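You operate a simulated robot arm through the tools that you are given. There is no shell and no other tool.

You are at the controls of a simulated robot arm. One attempt, no reset.

TASK
Measure the biscuit, set the length dial and comb the biscuit square.
Fine: dial on the measured length; centre lane; draw the slider and the comb back. Where these are worked on the way, their far stop is far enough and under half their travel is too little: aligning comb.

It is judged by the outcome, as a careful person would: the job done as asked, and still so three seconds after it is handed in. It fails if anything else is knocked over, pushed out of place, dropped, spilled or broken.

THE ROBOT
A 6-joint arm with a two-finger parallel gripper, fixed in place. Base frame: the origin is on the floor under the middle of its stand, x ahead of it, y to its left, z up; the work surface is at about z = 880. Units: mm, rad, N and s.
With the tool pointing down near the work surface it reaches from about 240 to 640 mm from the base axis. Its first joint turns from -1.152 to 1.152 rad. Payload 2.7 kg.
Tool frame: the origin (TCP) lies between the finger pads and is the grasp point; the fingertips stand 23 mm ahead of it; z points along the fingers, y is the line along which they close. The gripper opens to 94 mm. The fingers are 38 mm wide and 10 mm thick; the gripper's body (54 by 96 mm) begins 39 mm behind the TCP.
Orientation is that of the tool frame in the base frame, as a unit quaternion [w, x, y, z]. With the fingers straight down and closing along the base's y, the tool's x points along the base's -x, its y along +y and its z along -z.

THE INTERFACE
- The arm moves only by the tool servo_tool. Its argument "targets" is a list that holds one entry, the list of rows, each a list of 7 numbers: the gripper command, from -1 (shut) to 1 (fully open), values between in proportion, then the shift along the tool's x, y, z in mm, then the turn, a rotation vector about the tool's x, y, z in rad. In form: [[[grip, x, y, z, rx, ry, rz], ...]]. A call has 1 to 20 rows; each row is the pose to reach, as a shift and turn from the pose commanded when the call began, along the tool's axes at that moment. Rows are played at 5 a second. More than 50 mm and 0.15 rad between two rows, or a gripper value outside its range, and nothing of the call is played. Where a pose cannot be reached the arm comes as near as it can. A force on the tool above 60 N (or 10 N above the force at the start of the call, whichever is more), or a blocked arm, ends the call early, and 0.2 s more pass. Each finger travels about 45 mm/s and halts on what it meets, pressing with about 24 N; the grip force reading is that of the motor and also rises with nothing between the fingers. The clock runs only during rows and for 0.2 s after the last one: add rows that repeat a pose to give the fingers time. It gives the time, the measured TCP pose, the force on the tool (base axes), the opening and the grip force at its end, in the units of the frame above (readings bear some noise), with the torque about the TCP (base axes, N m) and any sound that the robot's microphone picked up.
- Cameras (640 x 400 px; columns grow to the right, rows downward): "scene" is fixed at [87.1, -447.3, 1394.8]; the picture's right is [0.63, -0.78, 0.00], its down [-0.51, -0.41, -0.75] and it looks along [0.59, 0.47, -0.66] (base axes); focal length 238 px, centre (320, 200). "wrist" rides on the gripper at [86, 16, -74] in the tool frame; the picture's right is [-0.18, 0.98, 0.00], its down [-0.58, -0.11, -0.81] and it looks along [-0.79, -0.15, 0.59] (tool axes); focal length 243 px, centre (320, 200).
- snapshot(camera): a new picture of that camera. It takes no simulated time.
- probe_pixels(camera, pixels): for up to 12 pixels [column, row] of the newest picture of that camera ("zoom" is the newest enlarged one), the place [x, y, z] in the base frame of the surface seen there, good to about 3 mm. It takes no simulated time.
- enlarge(camera, box): a new picture of the part [left, top, right, bottom] of that camera's present view, enlarged. It takes no simulated time.
- job_done(): hands the job in; it is judged then, once.

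Unless the task says otherwise, let go and move clear before handing in.

The tools are called after ">>>" as name(argument=value, ...) on one line, values as JSON. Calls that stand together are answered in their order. servo_tool: Moves the arm, as the interface text tells. Its arguments: {"type":"object","properties":{"targets":{"type":"array","items":{"type":"array","items":{"type":"array","items":{"type":"number"}}}}},"required":["targets"]} The other tools are called the same way: snapshot (camera) takes a picture; probe_pixels (camera, pixels) gives the place of the surface under pixels of a picture; enlarge (camera, box) takes an enlarged picture of a part of a camera's view; job_done () hands the job in.

At the start:

```text
clock: 0.0
position: [366.4, -2.0, 1220.5]
tool_rot: [0.0, -0.001, 1.0, 0.001]
contact_force: [-0.3, -0.3, 0.4]
wrist_torque: [-0.02, 0.02, 0.04]
finger_gap: 94.1
gripper_force: 0.0
```

scene: 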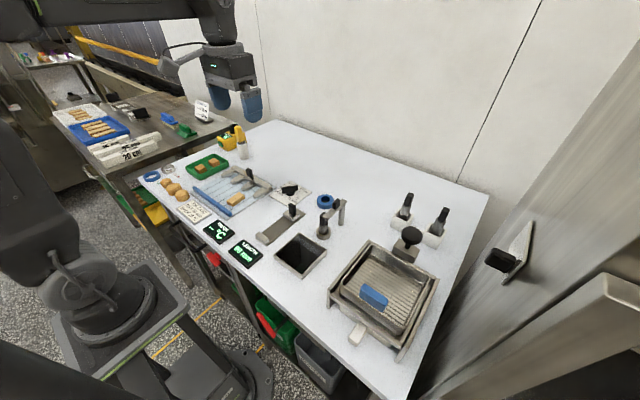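
wrist: 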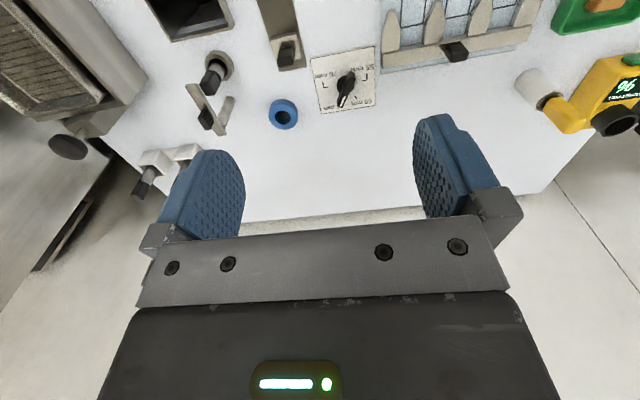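

The scene shows a tabletop with a comb fixture around (235,190), a dial plate around (290,190), displays at (215,230) and (243,253), and a slider at (280,225). I'll enlarge these areas to understand them.

>>> enlarge(camera="scene", box=[130, 120, 290, 220])

>>> enlarge(camera="scene", box=[190, 170, 350, 270])

>>> enlarge(camera="wrist", box=[290, 0, 450, 100])

>>> enlarge(camera="scene", box=[320, 180, 480, 280])

```text
4.00 times, centred on (210, 170) of scene
```

zoom: 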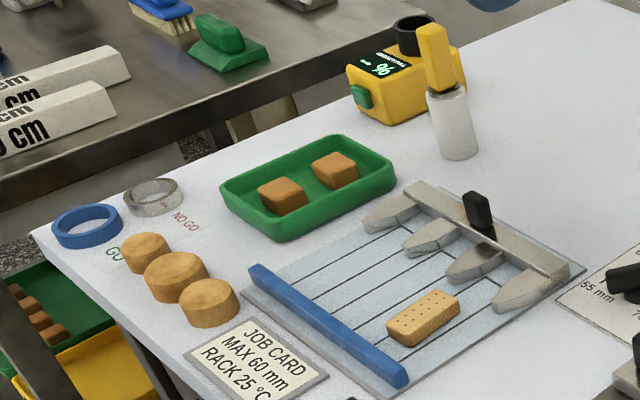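

```text
4.00 times, centred on (270, 220) of scene
```

zoom: 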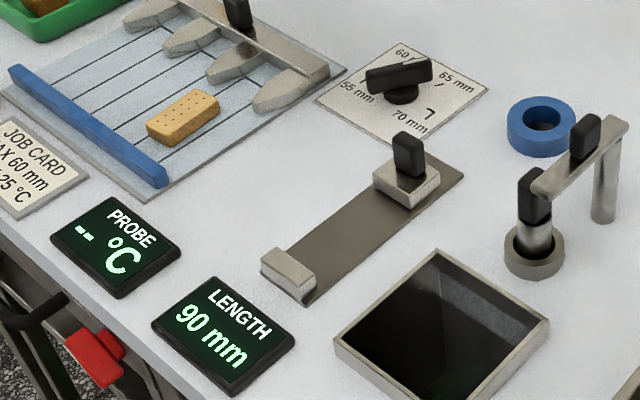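

```text
4.00 times, centred on (370, 50) of wrist
```

zoom: 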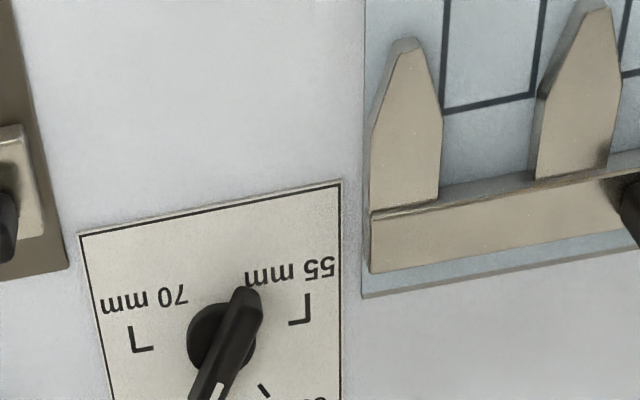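

```text
4.00 times, centred on (400, 230) of scene
```

zoom: 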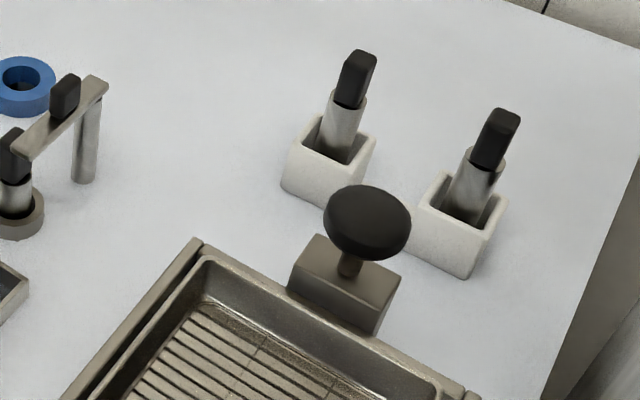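

The length gauge (jaw at about (262,240), slider at (290,213)) reads 90 mm, and the biscuit lies on the lane board at about (235,199). I'll probe positions of the key things.

>>> enlarge(camera="scene", box=[185, 155, 281, 215])

>>> probe_pixels(camera="scene", pixels=[[235, 197], [227, 201], [244, 193], [249, 173], [204, 197], [229, 215], [292, 208], [290, 216], [262, 237], [264, 241], [290, 189], [300, 205]])

```text
6.67 times, centred on (233, 185) of scene
```

zoom: 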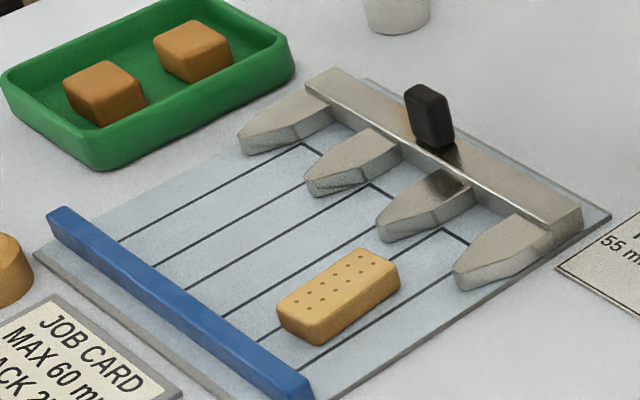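

```text
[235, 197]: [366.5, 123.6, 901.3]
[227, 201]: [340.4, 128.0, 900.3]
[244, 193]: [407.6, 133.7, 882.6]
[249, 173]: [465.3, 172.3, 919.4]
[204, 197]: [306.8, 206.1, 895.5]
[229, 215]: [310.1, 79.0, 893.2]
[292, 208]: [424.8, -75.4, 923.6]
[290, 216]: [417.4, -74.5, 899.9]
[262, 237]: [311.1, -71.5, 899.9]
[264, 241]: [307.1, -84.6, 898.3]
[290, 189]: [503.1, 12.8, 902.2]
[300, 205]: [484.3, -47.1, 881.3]
```

The biscuit lies in the lane nearest the dial (y≈125), blue stop bar at x≈308. I'll probe the biscuit corners and lane lines in the zoom, then move the wrist camera for a top view.

>>> probe_pixels(camera="zoom", pixels=[[280, 302], [360, 250], [398, 270], [318, 324], [338, 285], [300, 342], [305, 145], [371, 186], [441, 230], [187, 289], [251, 328], [120, 240]])

>>> servo_tool(targets=[[[1, 30, 40, 10, 0, 0, 0], [1, 60, 80, 20, 0, 0, 0], [1, 90, 115, 30, 0, 0, 0], [1, 110, 140, 40, 0, 0, 0], [1, 110, 140, 40, 0, 0, 0]]])

```text
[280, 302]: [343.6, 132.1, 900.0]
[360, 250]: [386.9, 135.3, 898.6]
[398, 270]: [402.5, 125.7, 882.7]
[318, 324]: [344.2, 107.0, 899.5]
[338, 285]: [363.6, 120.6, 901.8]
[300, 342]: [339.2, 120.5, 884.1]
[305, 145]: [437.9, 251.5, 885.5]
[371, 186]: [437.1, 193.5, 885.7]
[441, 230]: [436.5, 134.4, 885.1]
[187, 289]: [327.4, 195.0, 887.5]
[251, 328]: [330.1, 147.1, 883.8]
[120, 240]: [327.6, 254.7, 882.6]
```

```text
refused: row 1 steps farther than a row can; nothing moved
```

The first row was slightly over 50 mm; I'll use smaller steps to go to about (266,138,1180).

>>> servo_tool(targets=[[[1, 22, 28, 8, 0, 0, 0], [1, 44, 56, 16, 0, 0, 0], [1, 66, 84, 24, 0, 0, 0], [1, 88, 112, 32, 0, 0, 0], [1, 110, 140, 40, 0, 0, 0], [1, 110, 140, 40, 0, 0, 0]]])

>>> snapshot(camera="wrist")

>>> snapshot(camera="scene")

```text
clock: 1.4
position: [254.9, 136.9, 1179.9]
tool_rot: [0.0, 0.0, 1.0, 0.0]
contact_force: [-0.2, -0.3, -0.2]
wrist_torque: [-0.01, 0.0, 0.05]
finger_gap: 93.9
gripper_force: 0.0
```

```text
taken
```

wrist: 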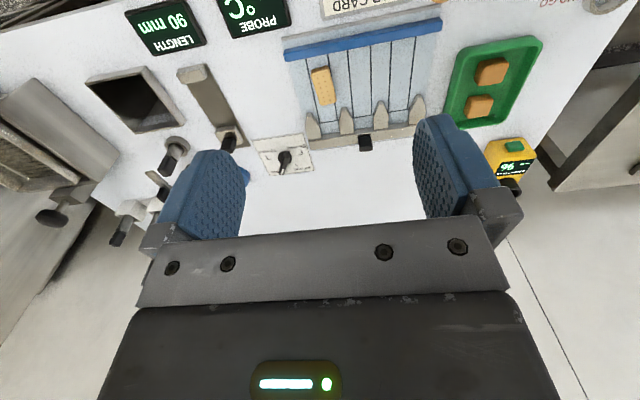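

```text
taken
```

scene: 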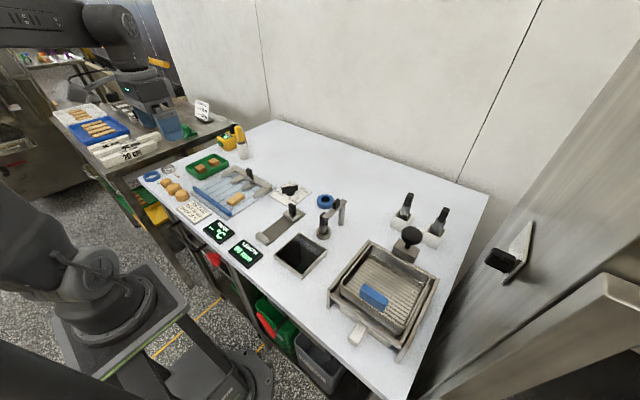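

The wrist picture shows board, biscuit (323,86), comb (365,140), dial (284,158) and gauge (212,105). I'll enlarge these parts and probe.

>>> enlarge(camera="wrist", box=[270, 10, 462, 160])

>>> probe_pixels(camera="wrist", pixels=[[311, 68], [329, 66], [336, 101], [319, 105], [323, 86], [365, 142], [313, 123], [348, 119], [382, 115], [417, 105], [295, 54], [440, 24]])

>>> enlarge(camera="wrist", box=[160, 50, 320, 190])

>>> probe_pixels(camera="wrist", pixels=[[179, 72], [206, 67], [208, 77], [184, 82], [228, 138], [217, 129], [238, 124], [240, 150], [285, 158], [255, 140], [305, 134], [313, 170]])

```text
2.67 times, centred on (366, 85) of wrist
```

zoom: 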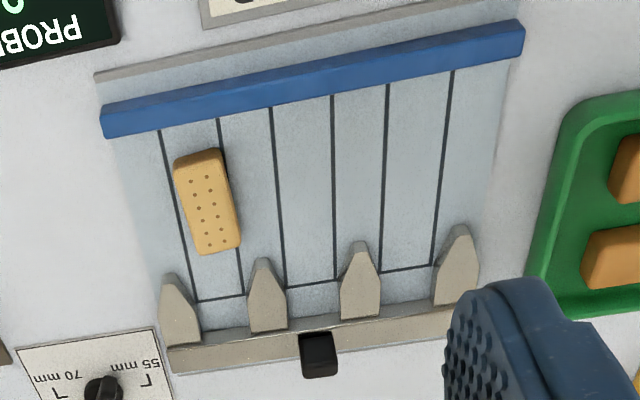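

```text
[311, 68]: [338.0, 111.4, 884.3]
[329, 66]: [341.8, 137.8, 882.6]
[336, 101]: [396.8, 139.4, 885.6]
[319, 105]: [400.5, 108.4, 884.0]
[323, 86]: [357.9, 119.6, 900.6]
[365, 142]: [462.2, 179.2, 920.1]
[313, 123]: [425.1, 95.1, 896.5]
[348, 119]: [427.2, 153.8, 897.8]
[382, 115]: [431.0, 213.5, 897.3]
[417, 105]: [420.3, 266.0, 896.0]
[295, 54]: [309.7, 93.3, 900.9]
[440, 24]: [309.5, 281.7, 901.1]
```

```text
2.86 times, centred on (240, 120) of wrist
```

zoom: 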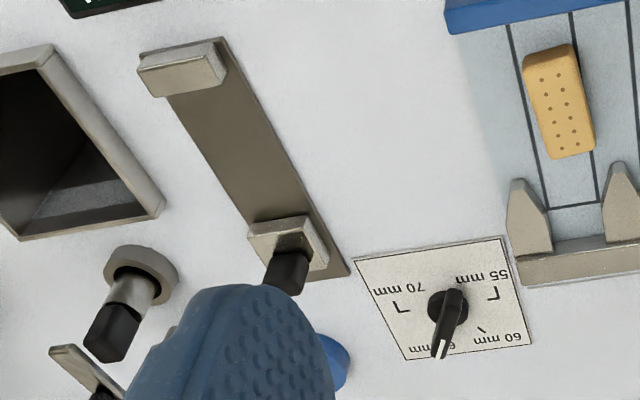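

```text
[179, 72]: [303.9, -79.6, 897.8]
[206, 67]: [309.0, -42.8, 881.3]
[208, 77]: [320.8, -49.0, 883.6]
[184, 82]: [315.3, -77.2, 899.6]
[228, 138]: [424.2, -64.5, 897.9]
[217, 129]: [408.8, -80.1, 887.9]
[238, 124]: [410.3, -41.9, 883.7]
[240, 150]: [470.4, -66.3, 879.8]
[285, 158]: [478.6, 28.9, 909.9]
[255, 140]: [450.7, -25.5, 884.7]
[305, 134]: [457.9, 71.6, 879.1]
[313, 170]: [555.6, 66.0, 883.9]
```

Biscuit is around (369,122), roughly 60×30×20, nearly along x. I'll descend above it with the fingers open for a closer look at its orientation.

>>> servo_tool(targets=[[[1, -23, -3, 36, 0, 0, 0], [1, -46, -6, 72, 0, 0, 0], [1, -69, -9, 108, 0, 0, 0], [1, -92, -12, 144, 0, 0, 0], [1, -115, -15, 180, 0, 0, 0], [1, -115, -15, 180, 0, 0, 0]]])

>>> snapshot(camera="wrist")

>>> enlarge(camera="wrist", box=[230, 40, 390, 160])

```text
clock: 2.8
position: [372.2, 125.4, 1000.1]
tool_rot: [0.001, 0.0, 1.0, 0.0]
contact_force: [0.5, 0.6, 0.5]
wrist_torque: [0.0, 0.0, 0.0]
finger_gap: 94.0
gripper_force: 0.1
```

```text
taken
```

wrist: 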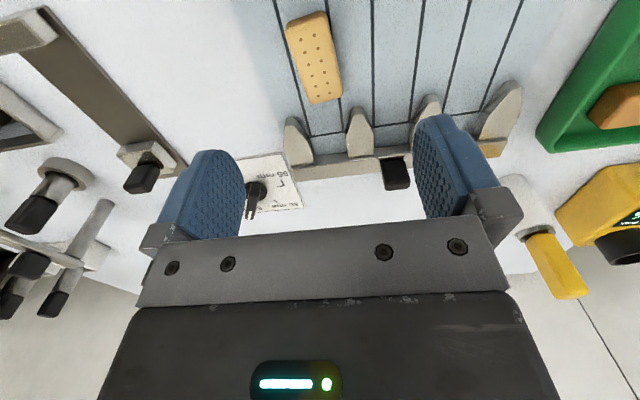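

```text
3.33 times, centred on (310, 100) of wrist
```

zoom: 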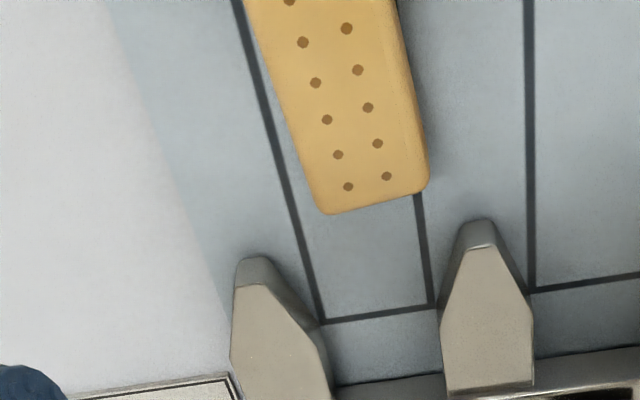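

Biscuit in view at wrist (313,55). I'll probe its top corners, the lane lines and teeth for angles.

>>> enlarge(camera="wrist", box=[260, 0, 420, 120])

>>> probe_pixels(camera="wrist", pixels=[[289, 24], [323, 14], [311, 100], [339, 93], [291, 50], [305, 130], [338, 120], [370, 20], [372, 118], [410, 112], [407, 40], [313, 55]])

>>> probe_pixels(camera="wrist", pixels=[[292, 125], [357, 116], [430, 104], [510, 88], [395, 162], [396, 182], [386, 160], [408, 158], [362, 150], [300, 164], [150, 175], [262, 186]])

```text
3.33 times, centred on (340, 60) of wrist
```

zoom: 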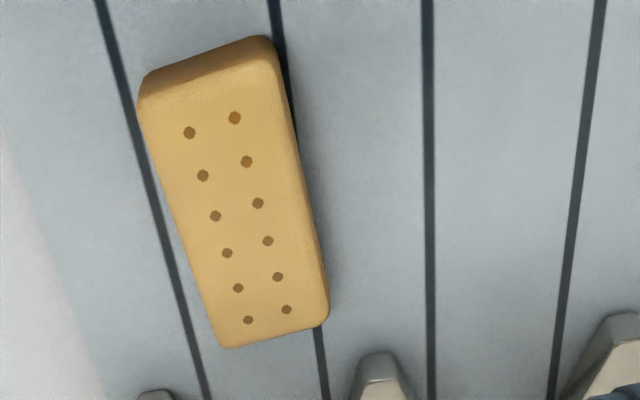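

```text
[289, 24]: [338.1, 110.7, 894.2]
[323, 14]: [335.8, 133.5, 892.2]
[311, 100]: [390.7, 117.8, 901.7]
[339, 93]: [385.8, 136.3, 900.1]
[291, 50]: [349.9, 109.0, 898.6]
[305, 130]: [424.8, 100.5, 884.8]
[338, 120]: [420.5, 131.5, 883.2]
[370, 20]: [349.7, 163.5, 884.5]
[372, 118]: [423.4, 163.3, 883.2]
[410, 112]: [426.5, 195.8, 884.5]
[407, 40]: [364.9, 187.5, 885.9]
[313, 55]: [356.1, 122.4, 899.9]
```

```text
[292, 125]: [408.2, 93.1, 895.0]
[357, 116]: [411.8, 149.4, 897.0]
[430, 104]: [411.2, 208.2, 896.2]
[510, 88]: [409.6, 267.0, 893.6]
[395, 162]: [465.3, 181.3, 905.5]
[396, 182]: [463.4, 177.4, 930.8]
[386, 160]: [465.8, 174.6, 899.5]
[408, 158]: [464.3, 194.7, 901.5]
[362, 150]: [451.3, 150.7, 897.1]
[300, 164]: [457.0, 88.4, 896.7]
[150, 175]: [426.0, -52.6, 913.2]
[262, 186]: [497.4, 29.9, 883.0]
```

Biscuit centre ≈(365,123), turned about +5° about base z, top at z≈900, board at ≈884. I'll turn the tool to match, lower the fingertips to ≈886 and close gently.

>>> servo_tool(targets=[[[1, 7, 0, 40, 0, 0, -0.087], [1, 7, 0, 75, 0, 0, -0.087], [1, 7, 0, 91, 0, 0, -0.087], [1, 7, 0, 91, 0, 0, -0.087], [0, 7, 0, 91, 0, 0, -0.087], [-0.3, 7, 0, 91, 0, 0, -0.087], [-0.6, 7, 0, 91, 0, 0, -0.087], [-0.6, 7, 0, 91, 0, 0, -0.087], [-0.6, 7, 0, 91, 0, 0, -0.087], [-0.6, 7, 0, 91, 0, 0, -0.087]]])

>>> snapshot(camera="wrist")

>>> snapshot(camera="scene")

```text
clock: 5.0
position: [364.2, 124.4, 908.3]
tool_rot: [0.0, -0.045, 0.999, 0.0]
contact_force: [0.1, -0.8, 0.3]
wrist_torque: [-0.03, 0.02, 0.02]
finger_gap: 26.8
gripper_force: 14.1
```

```text
taken
```

wrist: 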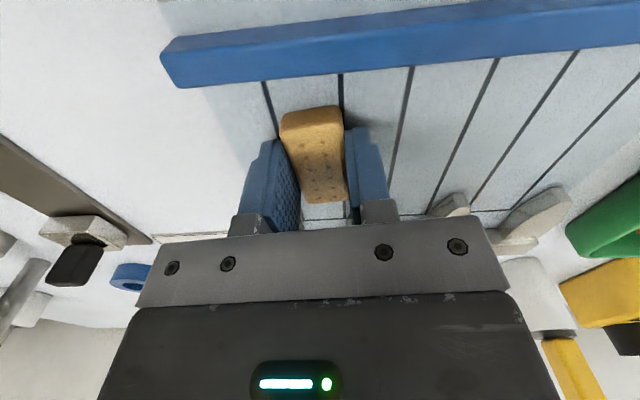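

```text
taken
```

scene: 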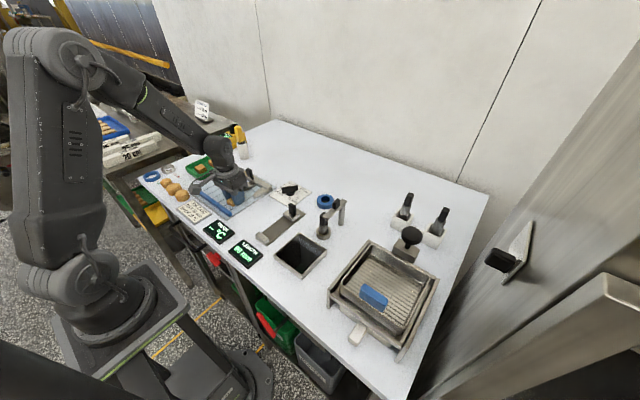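

The grip holds at a 26.8 mm gap. I'll lift straight up 70 mm, squaring the tool back, and check the biscuit.

>>> servo_tool(targets=[[[-0.6, 0, 0, -20, 0, 0, 0], [-0.6, 0, 0, -45, 0, 0, 0.04], [-0.6, 0, 0, -70, 0, 0, 0.087], [-0.6, 0, 0, -70, 0, 0, 0.087]]])

>>> snapshot(camera="wrist")

>>> enlarge(camera="wrist", box=[240, 80, 400, 200])

```text
clock: 6.0
position: [364.7, 122.8, 978.3]
tool_rot: [0.0, 0.0, 1.0, 0.0]
contact_force: [-0.6, -0.2, -0.5]
wrist_torque: [-0.02, 0.01, 0.02]
finger_gap: 26.7
gripper_force: 14.5
```

```text
taken
```

wrist: 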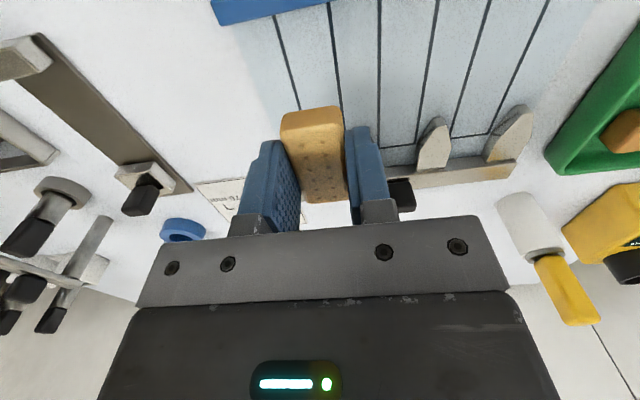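

```text
3.33 times, centred on (320, 140) of wrist
```

zoom: 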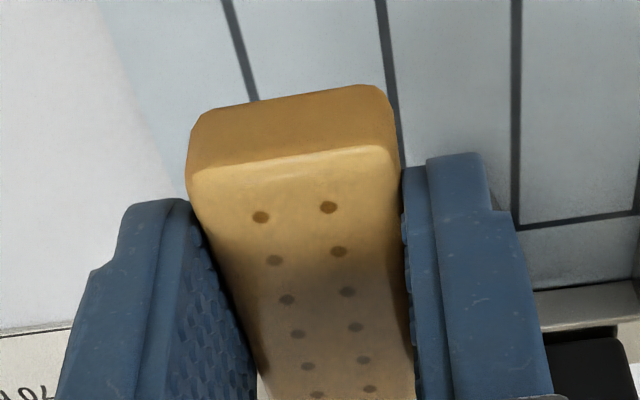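

The biscuit is held squarely. I'll probe its near end relative to the TCP and the gauge features from this view.

>>> probe_pixels(camera="wrist", pixels=[[310, 118], [312, 110], [290, 133], [350, 125], [30, 72], [45, 62], [118, 170], [150, 165], [130, 180], [150, 190], [192, 190], [10, 65]])

>>> enlarge(camera="wrist", box=[0, 20, 220, 220])

```text
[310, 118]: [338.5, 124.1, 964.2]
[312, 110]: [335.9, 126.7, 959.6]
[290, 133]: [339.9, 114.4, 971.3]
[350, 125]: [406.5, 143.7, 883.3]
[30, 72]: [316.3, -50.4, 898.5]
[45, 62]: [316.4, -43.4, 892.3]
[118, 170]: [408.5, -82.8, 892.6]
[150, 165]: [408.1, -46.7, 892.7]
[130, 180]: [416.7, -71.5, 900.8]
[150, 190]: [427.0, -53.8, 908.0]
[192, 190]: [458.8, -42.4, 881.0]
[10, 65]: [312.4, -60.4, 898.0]
```

```text
2.00 times, centred on (110, 120) of wrist
```

zoom: 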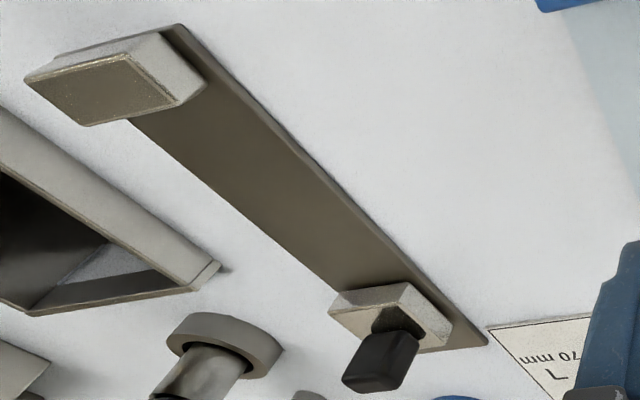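

Biscuit near end is ~28.5 mm ahead of the TCP; gauge jaw face at x≈317, slider face at 408, centre y≈-63. I'll carry the biscuit over the gauge at height.

>>> servo_tool(targets=[[[-0.6, 2, -37, 0, 0, 0, 0], [-0.6, 4, -74, 0, 0, 0, 0], [-0.6, 7, -111, 0, 0, 0, 0], [-0.6, 9, -148, 0, 0, 0, 0], [-0.6, 11, -186, 0, 0, 0, 0], [-0.6, 11, -186, 40, 0, 0, 0], [-0.6, 11, -186, 40, 0, 0, 0]]])

>>> snapshot(camera="wrist")

>>> enlarge(camera="scene", box=[210, 170, 338, 250])

```text
clock: 7.6
position: [351.8, -63.2, 937.6]
tool_rot: [0.0, 0.001, 1.0, 0.0]
contact_force: [0.5, -0.2, 0.0]
wrist_torque: [-0.01, 0.04, 0.01]
finger_gap: 27.0
gripper_force: 14.0
```

```text
taken
```

wrist: 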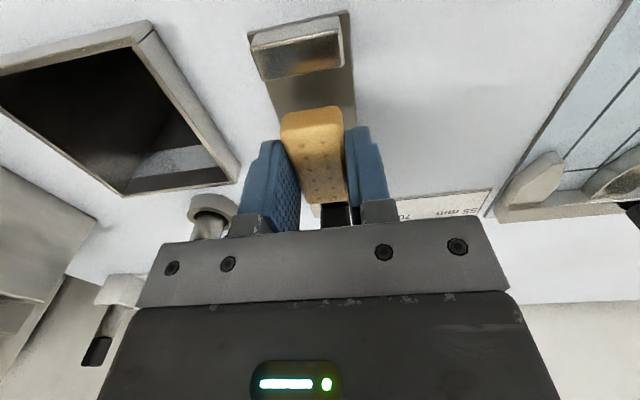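

```text
5.00 times, centred on (274, 210) of scene
```

zoom: 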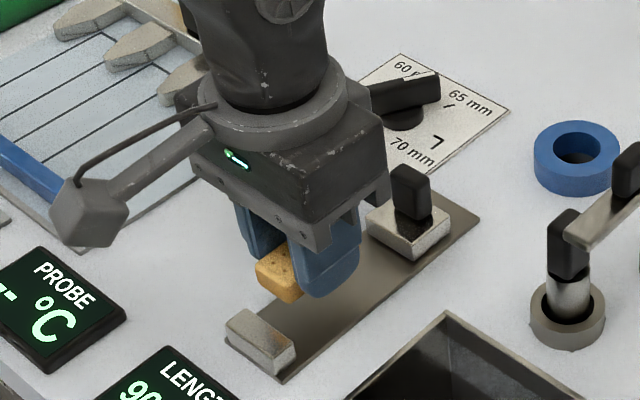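

Biscuit hovers over the plate between jaw (298,52) and slider. I'll probe jaw edges and plate edges to check y alignment before lowering.

>>> probe_pixels(camera="wrist", pixels=[[262, 75], [338, 62], [256, 45], [340, 30], [300, 72], [352, 80], [274, 110], [300, 90], [315, 112], [285, 130], [345, 125], [312, 130]])

```text
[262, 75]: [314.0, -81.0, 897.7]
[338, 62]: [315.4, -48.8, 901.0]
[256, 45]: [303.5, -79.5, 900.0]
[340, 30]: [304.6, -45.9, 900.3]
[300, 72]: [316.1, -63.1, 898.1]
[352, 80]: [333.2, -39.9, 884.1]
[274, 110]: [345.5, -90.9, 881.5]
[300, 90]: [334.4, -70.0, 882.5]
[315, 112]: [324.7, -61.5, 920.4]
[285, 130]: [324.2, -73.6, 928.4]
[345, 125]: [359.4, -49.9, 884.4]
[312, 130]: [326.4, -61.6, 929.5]
```

Alignment is good (biscuit y≈-62, jaw centre -63.5, ~8 mm gap to jaw). I'll lower 29 mm, open slightly to ~40 mm, and rise clear.

>>> servo_tool(targets=[[[-0.6, 0, 0.5, 20, 0, 0, 0], [-0.6, 0, 0.5, 29, 0, 0, 0], [-0.6, 0, 0.5, 29, 0, 0, 0], [-0.5, 0, 0.5, 29, 0, 0, 0], [-0.4, 0, 0.5, 29, 0, 0, 0], [-0.15, 0, 0.5, 29, 0, 0, 0], [-0.15, 0, 0.5, 29, 0, 0, 0], [-0.15, 0, 0.5, 29, 0, 0, 0]]])

>>> snapshot(camera="wrist")

```text
clock: 9.4
position: [353.2, -63.1, 910.1]
tool_rot: [0.0, -0.001, 1.0, 0.001]
contact_force: [0.1, -0.1, -0.6]
wrist_torque: [0.01, 0.04, 0.01]
finger_gap: 40.2
gripper_force: 0.1
```

```text
taken
```

wrist: 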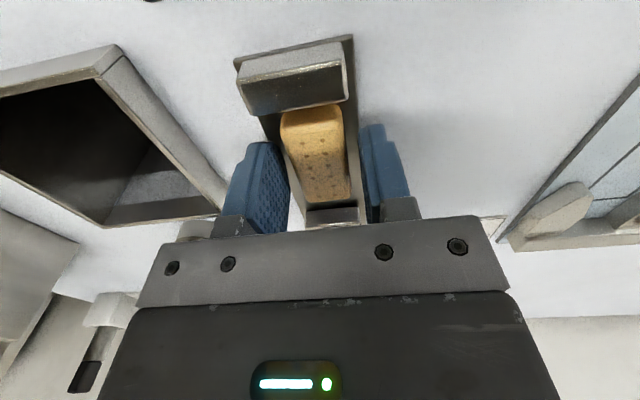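

The biscuit stands free on the gauge plate at wrist (313,150). I'll rise straight up ~90 mm and look at the slider knob.

>>> servo_tool(targets=[[[-0.15, 0, 0, -25, 0, 0, 0], [-0.15, 0, 0, -60, 0, 0, 0], [-0.15, 0, 0, -90, 0, 0, 0], [-0.15, 0, 0, -90, 0, 0, 0]]])

>>> snapshot(camera="wrist")

>>> enlarge(camera="wrist", box=[200, 30, 424, 210])

>>> enlarge(camera="scene", box=[220, 190, 316, 250])

```text
clock: 10.4
position: [355.2, -62.6, 1000.3]
tool_rot: [0.0, 0.0, 1.0, -0.001]
contact_force: [-0.8, -0.3, 0.7]
wrist_torque: [-0.02, 0.0, -0.01]
finger_gap: 39.6
gripper_force: 0.0
```

```text
taken
```

wrist: 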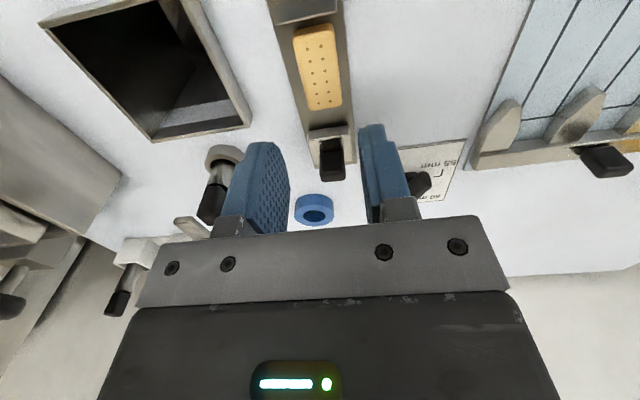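

```text
2.22 times, centred on (312, 120) of wrist
```

zoom: 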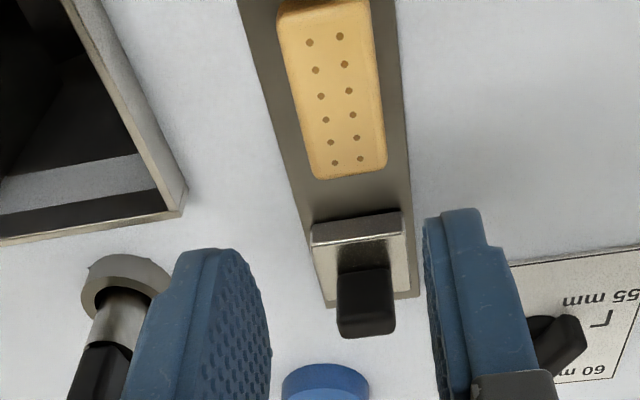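

```text
6.67 times, centred on (268, 220) of scene
```

zoom: 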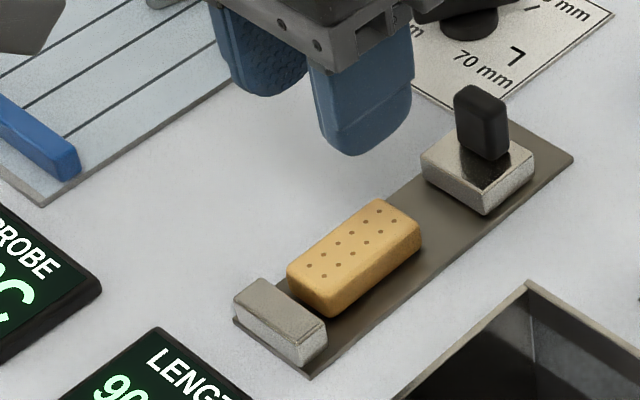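

Knob on slider is at wrist (333,158) / zoom scene (482,120). Probing its extents.

>>> probe_pixels(camera="wrist", pixels=[[333, 154], [333, 176], [325, 160], [341, 160], [322, 178], [344, 177], [318, 148], [347, 142], [310, 140], [320, 70], [309, 104], [340, 105]])

>>> probe_pixels(camera="zoom", pixels=[[485, 95], [470, 115], [497, 130], [480, 150], [463, 150], [508, 150], [430, 165], [485, 205], [530, 165], [465, 90], [502, 98], [490, 90]])

```text
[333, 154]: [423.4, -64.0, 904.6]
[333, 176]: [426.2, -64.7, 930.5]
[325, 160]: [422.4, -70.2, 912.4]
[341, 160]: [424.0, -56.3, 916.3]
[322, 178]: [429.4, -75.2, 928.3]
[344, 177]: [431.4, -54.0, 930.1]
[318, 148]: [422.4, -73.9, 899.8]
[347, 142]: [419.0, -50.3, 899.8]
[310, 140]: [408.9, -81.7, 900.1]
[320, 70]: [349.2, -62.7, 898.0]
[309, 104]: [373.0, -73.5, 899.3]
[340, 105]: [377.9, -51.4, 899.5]
```

```text
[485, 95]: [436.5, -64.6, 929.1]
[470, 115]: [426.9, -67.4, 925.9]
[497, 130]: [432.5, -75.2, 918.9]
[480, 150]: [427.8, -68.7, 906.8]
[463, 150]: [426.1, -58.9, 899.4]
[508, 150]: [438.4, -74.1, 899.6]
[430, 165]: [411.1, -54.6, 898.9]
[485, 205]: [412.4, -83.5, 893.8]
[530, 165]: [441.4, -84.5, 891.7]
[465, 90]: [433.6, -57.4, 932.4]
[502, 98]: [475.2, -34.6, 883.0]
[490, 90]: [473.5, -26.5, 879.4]
```

Knob centre ≈(430,-64.5), z 900–930. Before lowering, I'll check the neighbours (holstered tool at wrist (222,165), post at scene (335,210)) for clearance.

>>> probe_pixels(camera="scene", pixels=[[323, 216], [323, 224], [324, 235], [336, 201], [336, 207], [342, 214], [330, 212], [317, 240], [341, 222], [302, 243], [320, 198], [325, 205]])

>>> probe_pixels(camera="wrist", pixels=[[222, 150], [212, 210], [222, 175], [185, 222], [240, 125], [190, 10], [245, 120], [315, 210], [313, 200], [430, 180], [418, 190], [460, 150]])

```text
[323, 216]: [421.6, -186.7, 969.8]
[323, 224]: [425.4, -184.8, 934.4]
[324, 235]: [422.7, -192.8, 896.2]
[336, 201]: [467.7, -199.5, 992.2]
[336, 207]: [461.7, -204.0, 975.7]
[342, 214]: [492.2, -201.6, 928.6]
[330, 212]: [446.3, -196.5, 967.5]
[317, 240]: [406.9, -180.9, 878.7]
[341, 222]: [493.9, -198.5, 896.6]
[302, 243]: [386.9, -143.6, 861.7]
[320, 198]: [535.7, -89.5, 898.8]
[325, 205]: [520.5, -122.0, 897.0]
```

```text
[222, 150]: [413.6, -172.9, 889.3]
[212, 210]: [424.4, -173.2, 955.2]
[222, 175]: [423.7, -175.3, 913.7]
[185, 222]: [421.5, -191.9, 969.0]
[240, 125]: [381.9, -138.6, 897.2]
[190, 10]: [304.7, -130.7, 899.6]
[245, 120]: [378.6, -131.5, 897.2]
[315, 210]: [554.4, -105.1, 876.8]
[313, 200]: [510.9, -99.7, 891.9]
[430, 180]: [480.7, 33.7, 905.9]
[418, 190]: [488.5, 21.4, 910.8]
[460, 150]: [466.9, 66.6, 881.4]
```

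Neighbours are well clear. I'll go above the slider knob, descend to TCP z≈927 and grip the knob.

>>> servo_tool(targets=[[[0.06, -40, -1, 0, 0, 0, 0], [0.06, -76.5, -1.8, 10, 0, 0, 0], [0.06, -76.5, -1.8, 45, 0, 0, 0], [0.06, -76.5, -1.8, 73, 0, 0, 0], [0.06, -76.5, -1.8, 73, 0, 0, 0], [-0.4, -76.5, -1.8, 73, 0, 0, 0], [-0.8, -76.5, -1.8, 73, 0, 0, 0], [-0.8, -76.5, -1.8, 73, 0, 0, 0], [-0.8, -76.5, -1.8, 73, 0, 0, 0], [-0.8, -76.5, -1.8, 73, 0, 0, 0]]])

>>> snapshot(camera="wrist")

>>> enlarge(camera="scene", box=[220, 190, 348, 270])

```text
clock: 12.6
position: [431.0, -66.1, 925.6]
tool_rot: [0.0, -0.001, 1.0, -0.001]
contact_force: [-0.1, -26.7, -6.9]
wrist_torque: [-0.07, -0.64, 0.04]
finger_gap: 23.8
gripper_force: 44.8
```

```text
taken
```

wrist: 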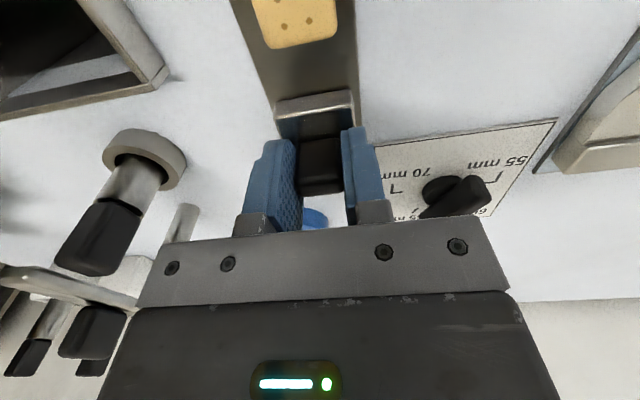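

```text
5.00 times, centred on (284, 230) of scene
```

zoom: 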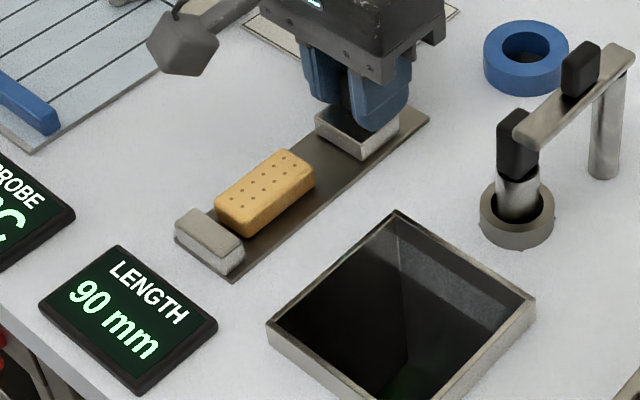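

The knob is between the fingers (gap 23.8) with a -27 N side force, so I'm off-centre; shifting the tool slightly toward -y to relieve it.

>>> servo_tool(targets=[[[-0.6, 0, -1, 0, 0, 0, 0], [-0.6, 0, -2, 0, 0, 0, 0], [-0.6, 0, -2, 0, 0, 0, 0]]])

>>> enlarge(camera="wrist", box=[220, 80, 420, 240])

```text
clock: 13.4
position: [430.8, -64.9, 925.6]
tool_rot: [0.0, 0.0, 1.0, 0.002]
contact_force: [-0.3, -12.8, -9.6]
wrist_torque: [-0.34, -0.83, -0.07]
finger_gap: 24.0
gripper_force: 44.3
```

```text
2.50 times, centred on (320, 160) of wrist
```

zoom: 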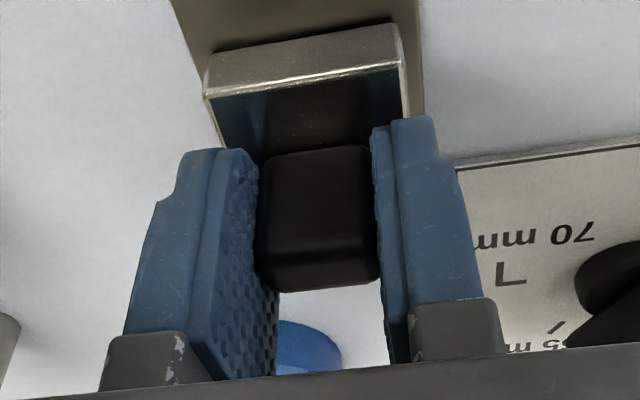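

Side force halves with 2 mm; I'll shift another 2 mm and then push the slider toward the biscuit (−x) in small steps.

>>> servo_tool(targets=[[[-0.6, 0, -1, 0, 0, 0, 0], [-0.6, 0, -2, 0, 0, 0, 0], [-0.6, 5, -2, 0, 0, 0, 0], [-0.6, 10, -2, 0, 0, 0, 0], [-0.6, 15, -2, 0, 0, 0, 0], [-0.6, 15, -2, 0, 0, 0, 0]]])

>>> enlarge(camera="scene", box=[220, 190, 348, 270])

```text
clock: 14.8
position: [415.0, -64.4, 925.9]
tool_rot: [0.0, -0.001, 1.0, 0.001]
contact_force: [-0.2, 32.1, -6.2]
wrist_torque: [-0.28, 0.04, -0.09]
finger_gap: 23.6
gripper_force: 45.7
```

```text
5.00 times, centred on (284, 230) of scene
```

zoom: 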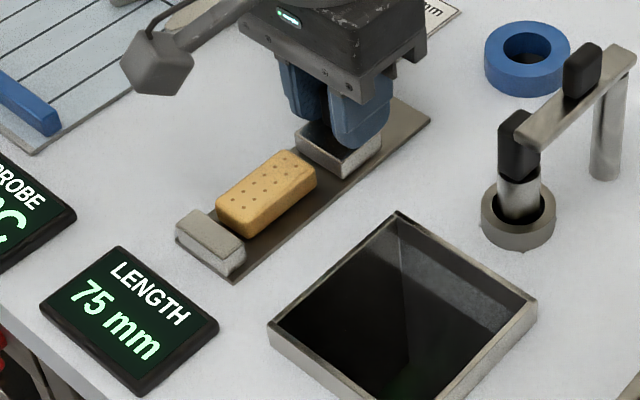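

Display reads 75 mm, slider follows the tool 1:1. I'll ease the side force by 1.4 mm and go 12 mm further.

>>> servo_tool(targets=[[[-0.6, 0, 1.4, 0, 0, 0, 0], [-0.6, 4, 1.4, 0, 0, 0, 0], [-0.6, 8, 1.4, 0, 0, 0, 0], [-0.6, 12, 1.4, 0, 0, 0, 0], [-0.6, 12, 1.4, 0, 0, 0, 0]]])

>>> enlarge(camera="scene", box=[220, 190, 348, 270])

```text
clock: 16.0
position: [402.7, -66.6, 926.8]
tool_rot: [0.0, 0.0, 1.0, 0.0]
contact_force: [-0.1, 23.1, -19.3]
wrist_torque: [0.01, -0.81, 0.14]
finger_gap: 23.7
gripper_force: 45.2
```

```text
5.00 times, centred on (284, 230) of scene
```

zoom: 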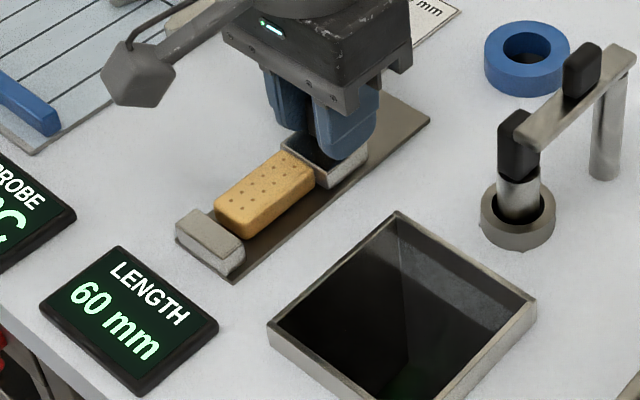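

Display now reads 60 mm with no x-force yet, so the biscuit is not yet clamped. I'll continue in 2 mm steps.

>>> servo_tool(targets=[[[-0.6, 2, 0.3, 0, 0, 0, 0], [-0.6, 4, 0.3, 0, 0, 0, 0], [-0.6, 4, 0.3, 0, 0, 0, 0]]])

>>> enlarge(camera="scene", box=[220, 200, 316, 260])

```text
clock: 16.8
position: [399.8, -64.2, 926.3]
tool_rot: [-0.001, 0.001, 1.0, 0.001]
contact_force: [0.1, 23.0, -18.3]
wrist_torque: [-0.12, -0.35, 0.06]
finger_gap: 23.8
gripper_force: 45.3
```

```text
6.67 times, centred on (268, 230) of scene
```

zoom: 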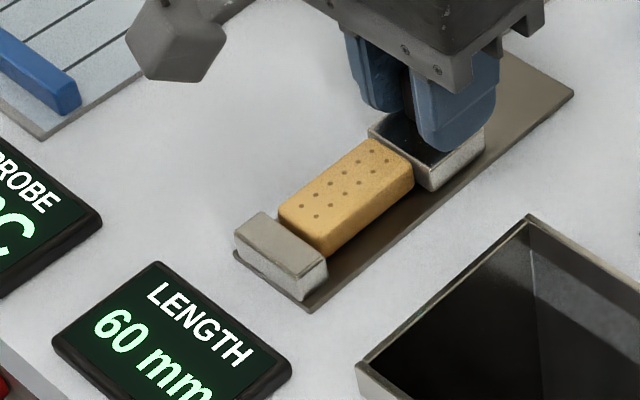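

Still 60 mm and no x-force; a small gap to the jaw remains. Continue 2 mm more in 1 mm steps.

>>> servo_tool(targets=[[[-0.6, 1, 0.3, 0, 0, 0, 0], [-0.6, 2, 0.3, 0, 0, 0, 0], [-0.6, 2, 0.3, 0, 0, 0, 0]]])

>>> enlarge(camera="scene", box=[220, 200, 316, 260])

>>> enlarge(camera="wrist", box=[220, 0, 420, 160])

```text
clock: 17.6
position: [396.0, -65.3, 924.5]
tool_rot: [0.001, 0.001, 1.0, 0.0]
contact_force: [0.5, 21.9, -14.7]
wrist_torque: [0.07, 0.2, 0.05]
finger_gap: 24.0
gripper_force: 45.4
```

```text
6.67 times, centred on (268, 230) of scene
```

zoom: 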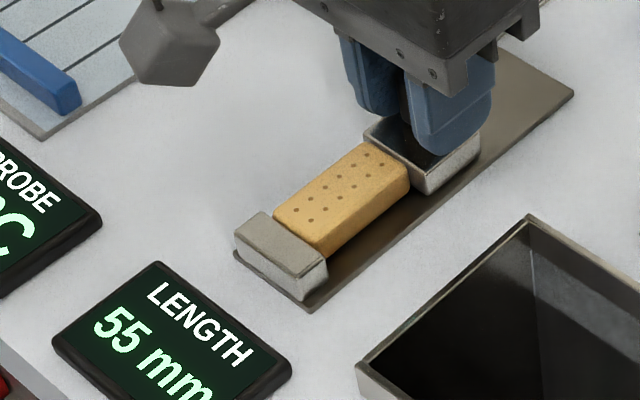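

```text
2.50 times, centred on (320, 80) of wrist
```

zoom: 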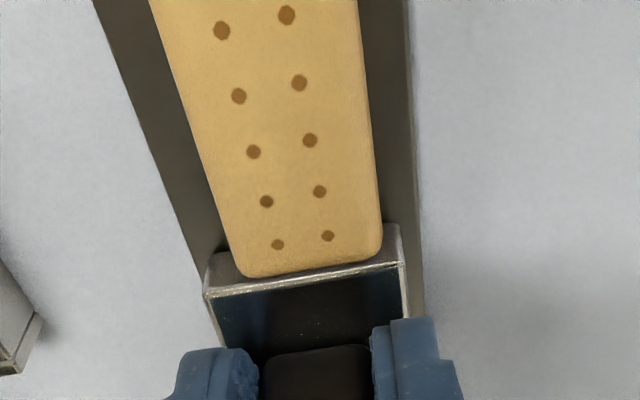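

Display now 55 mm with biscuit nearly at the jaw but no x-force. I'll push on until resistance is felt to be sure it's a true clamped reading.

>>> servo_tool(targets=[[[-0.6, 1, 0, 0, 0, 0, 0], [-0.6, 1, 0, 0, 0, 0, 0]]])

>>> enlarge(camera="scene", box=[220, 200, 316, 260])

```text
clock: 18.2
position: [395.4, -64.9, 926.0]
tool_rot: [0.0, 0.0, 1.0, 0.0]
contact_force: [8.0, 21.5, -16.2]
wrist_torque: [0.13, 1.1, -0.05]
finger_gap: 24.0
gripper_force: 44.9
```

```text
6.67 times, centred on (268, 230) of scene
```

zoom: 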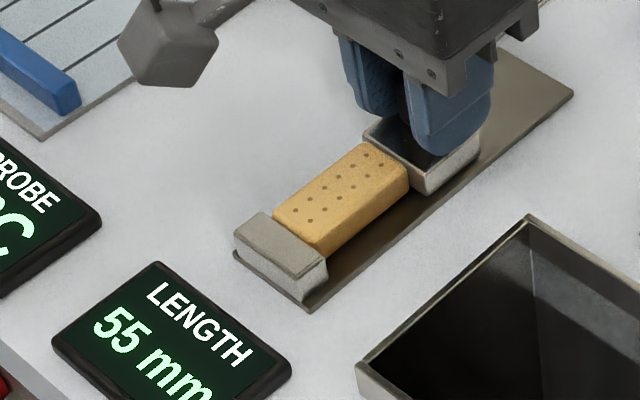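

The x-force rose to 8 N: the biscuit is clamped and the display reads 55 mm. Now I'll draw the slider back 34 mm to its start, easing side loads.

>>> servo_tool(targets=[[[-0.6, -2, 0.5, 0.3, 0, 0, 0], [-0.6, -8, 1, 0.6, 0, 0, 0], [-0.6, -16, 1, 0.6, 0, 0, 0], [-0.6, -24, 1, 0.6, 0, 0, 0], [-0.6, -30, 1, 0.6, 0, 0, 0], [-0.6, -34, 1, 0.6, 0, 0, 0], [-0.6, -34, 1, 0.6, 0, 0, 0]]])

>>> enlarge(camera="scene", box=[220, 190, 348, 270])

```text
clock: 19.8
position: [430.2, -64.2, 924.9]
tool_rot: [-0.001, -0.001, 1.0, -0.001]
contact_force: [-0.2, -5.6, -18.6]
wrist_torque: [0.01, -0.38, -0.1]
finger_gap: 23.7
gripper_force: 45.3
```

```text
5.00 times, centred on (284, 230) of scene
```

zoom: 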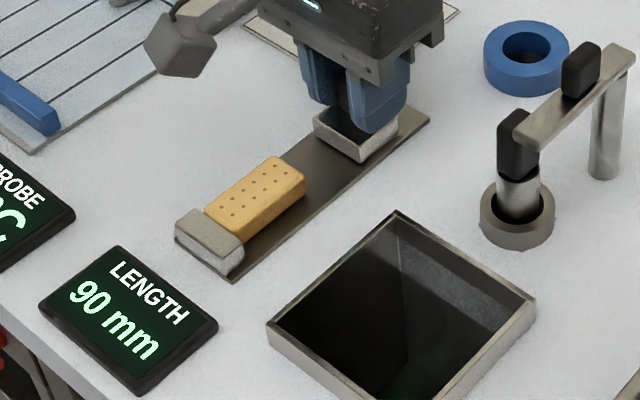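

The display is back to 90 mm. I'll nudge 1.5 mm further back to feel for the stop.

>>> servo_tool(targets=[[[-0.6, -1, 0, 0, 0, 0, 0], [-0.6, -1.5, 0, 0, 0, 0, 0], [-0.6, -1.5, 0, 0, 0, 0, 0]]])

>>> enlarge(camera="scene", box=[220, 190, 348, 270])

```text
clock: 20.6
position: [431.1, -65.4, 926.6]
tool_rot: [-0.001, 0.0, 1.0, 0.0]
contact_force: [-0.6, -6.7, -20.7]
wrist_torque: [-0.08, 0.33, -0.14]
finger_gap: 23.8
gripper_force: 45.0
```

```text
5.00 times, centred on (284, 230) of scene
```

zoom: 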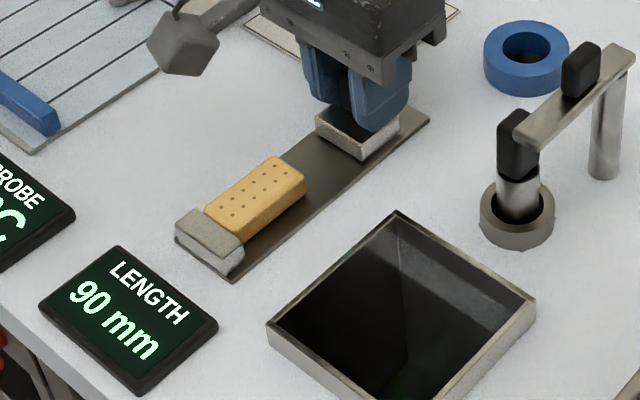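

No stop yet, no x-force. I'll go 2 mm further, gently.

>>> servo_tool(targets=[[[-0.6, -1, 0, 0, 0, 0, 0], [-0.6, -2, 0, 0, 0, 0, 0], [-0.6, -2, 0, 0, 0, 0, 0]]])

>>> enlarge(camera="scene", box=[220, 190, 348, 270])

```text
clock: 21.4
position: [432.5, -65.7, 926.0]
tool_rot: [-0.001, 0.001, 1.0, 0.0]
contact_force: [-20.3, -5.3, 0.3]
wrist_torque: [0.11, -0.22, 0.02]
finger_gap: 23.6
gripper_force: 45.1
```

```text
5.00 times, centred on (284, 230) of scene
```

zoom: 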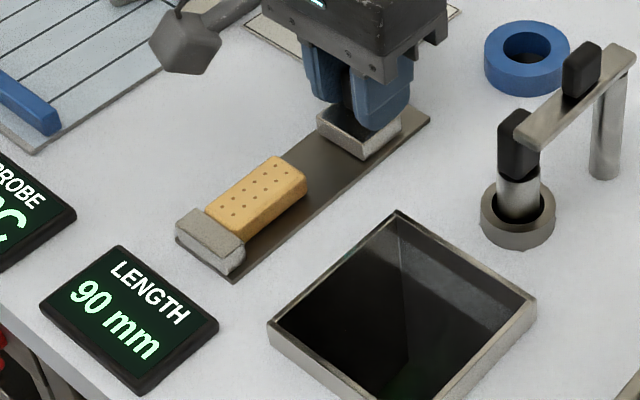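

The stop is felt (-20 N in x): slider fully drawn back. Now release the knob and rise.

>>> servo_tool(targets=[[[-0.3, 0.8, 0, 0, 0, 0, 0], [0.06, 0.8, 0, 0, 0, 0, 0], [0.06, 0.8, 0, 0, 0, 0, 0], [0.06, 0.8, 0, -30, 0, 0, 0], [0.06, 0.8, 0, -75, 0, 0, 0], [0.06, 0.8, 0, -75, 0, 0, 0]]])

>>> snapshot(camera="wrist")

>>> enlarge(camera="scene", box=[220, 170, 348, 250])

```text
clock: 22.8
position: [432.5, -65.0, 1001.9]
tool_rot: [0.0, 0.0, 1.0, 0.0]
contact_force: [0.1, -0.4, 0.1]
wrist_torque: [0.02, 0.0, -0.01]
finger_gap: 50.1
gripper_force: 0.0
```

```text
taken
```

wrist: 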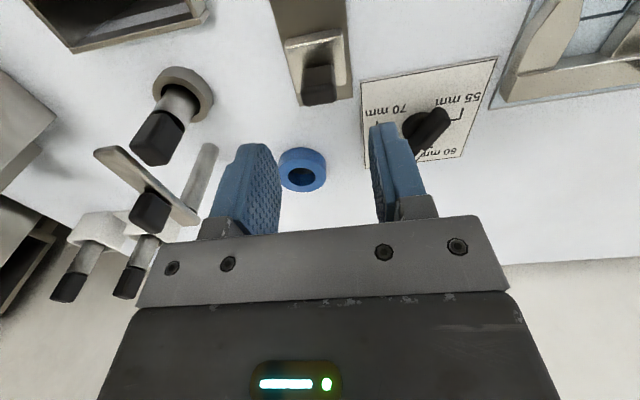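

```text
5.00 times, centred on (284, 210) of scene
```

zoom: 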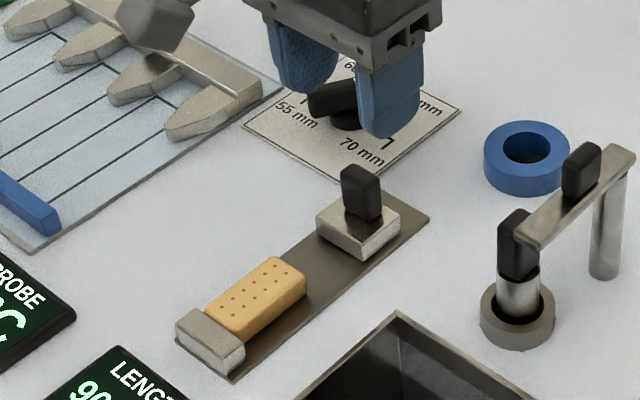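

Slider released cleanly. Next I'll move over to view the dial (around (488,22)) with fingers open wide.

>>> servo_tool(targets=[[[0.5, 0, 43, -10, 0, 0, 0], [1, 10, 85, -20, 0, 0, 0], [1, 10, 85, -20, 0, 0, 0], [1, 10, 85, -20, 0, 0, 0]]])

>>> snapshot(camera="wrist")

>>> enlarge(camera="wrist", box=[250, 70, 410, 200])

>>> enlarge(camera="scene", box=[256, 165, 336, 215])

```text
clock: 23.8
position: [422.9, 21.8, 1021.2]
tool_rot: [0.0, 0.0, 1.0, -0.001]
contact_force: [-0.4, 0.1, 0.5]
wrist_torque: [-0.02, 0.0, 0.0]
finger_gap: 93.6
gripper_force: 0.0
```

```text
taken
```

wrist: 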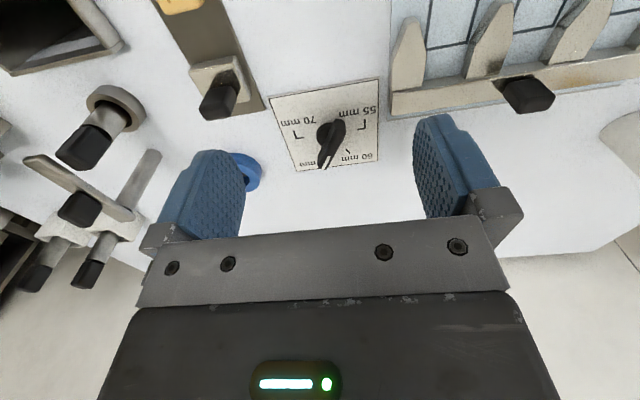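

```text
3.08 times, centred on (330, 135) of wrist
```

zoom: 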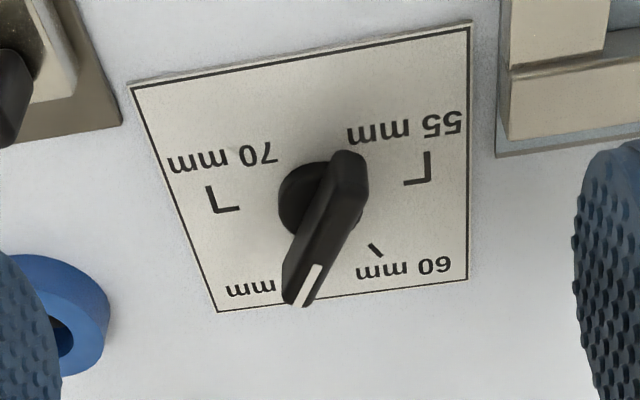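

```text
8.00 times, centred on (296, 190) of scene
```

zoom: 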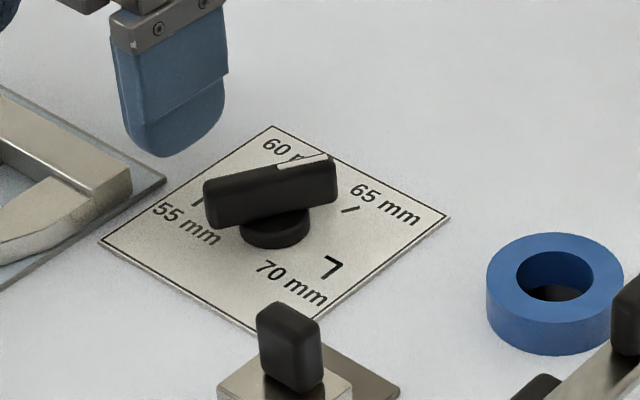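

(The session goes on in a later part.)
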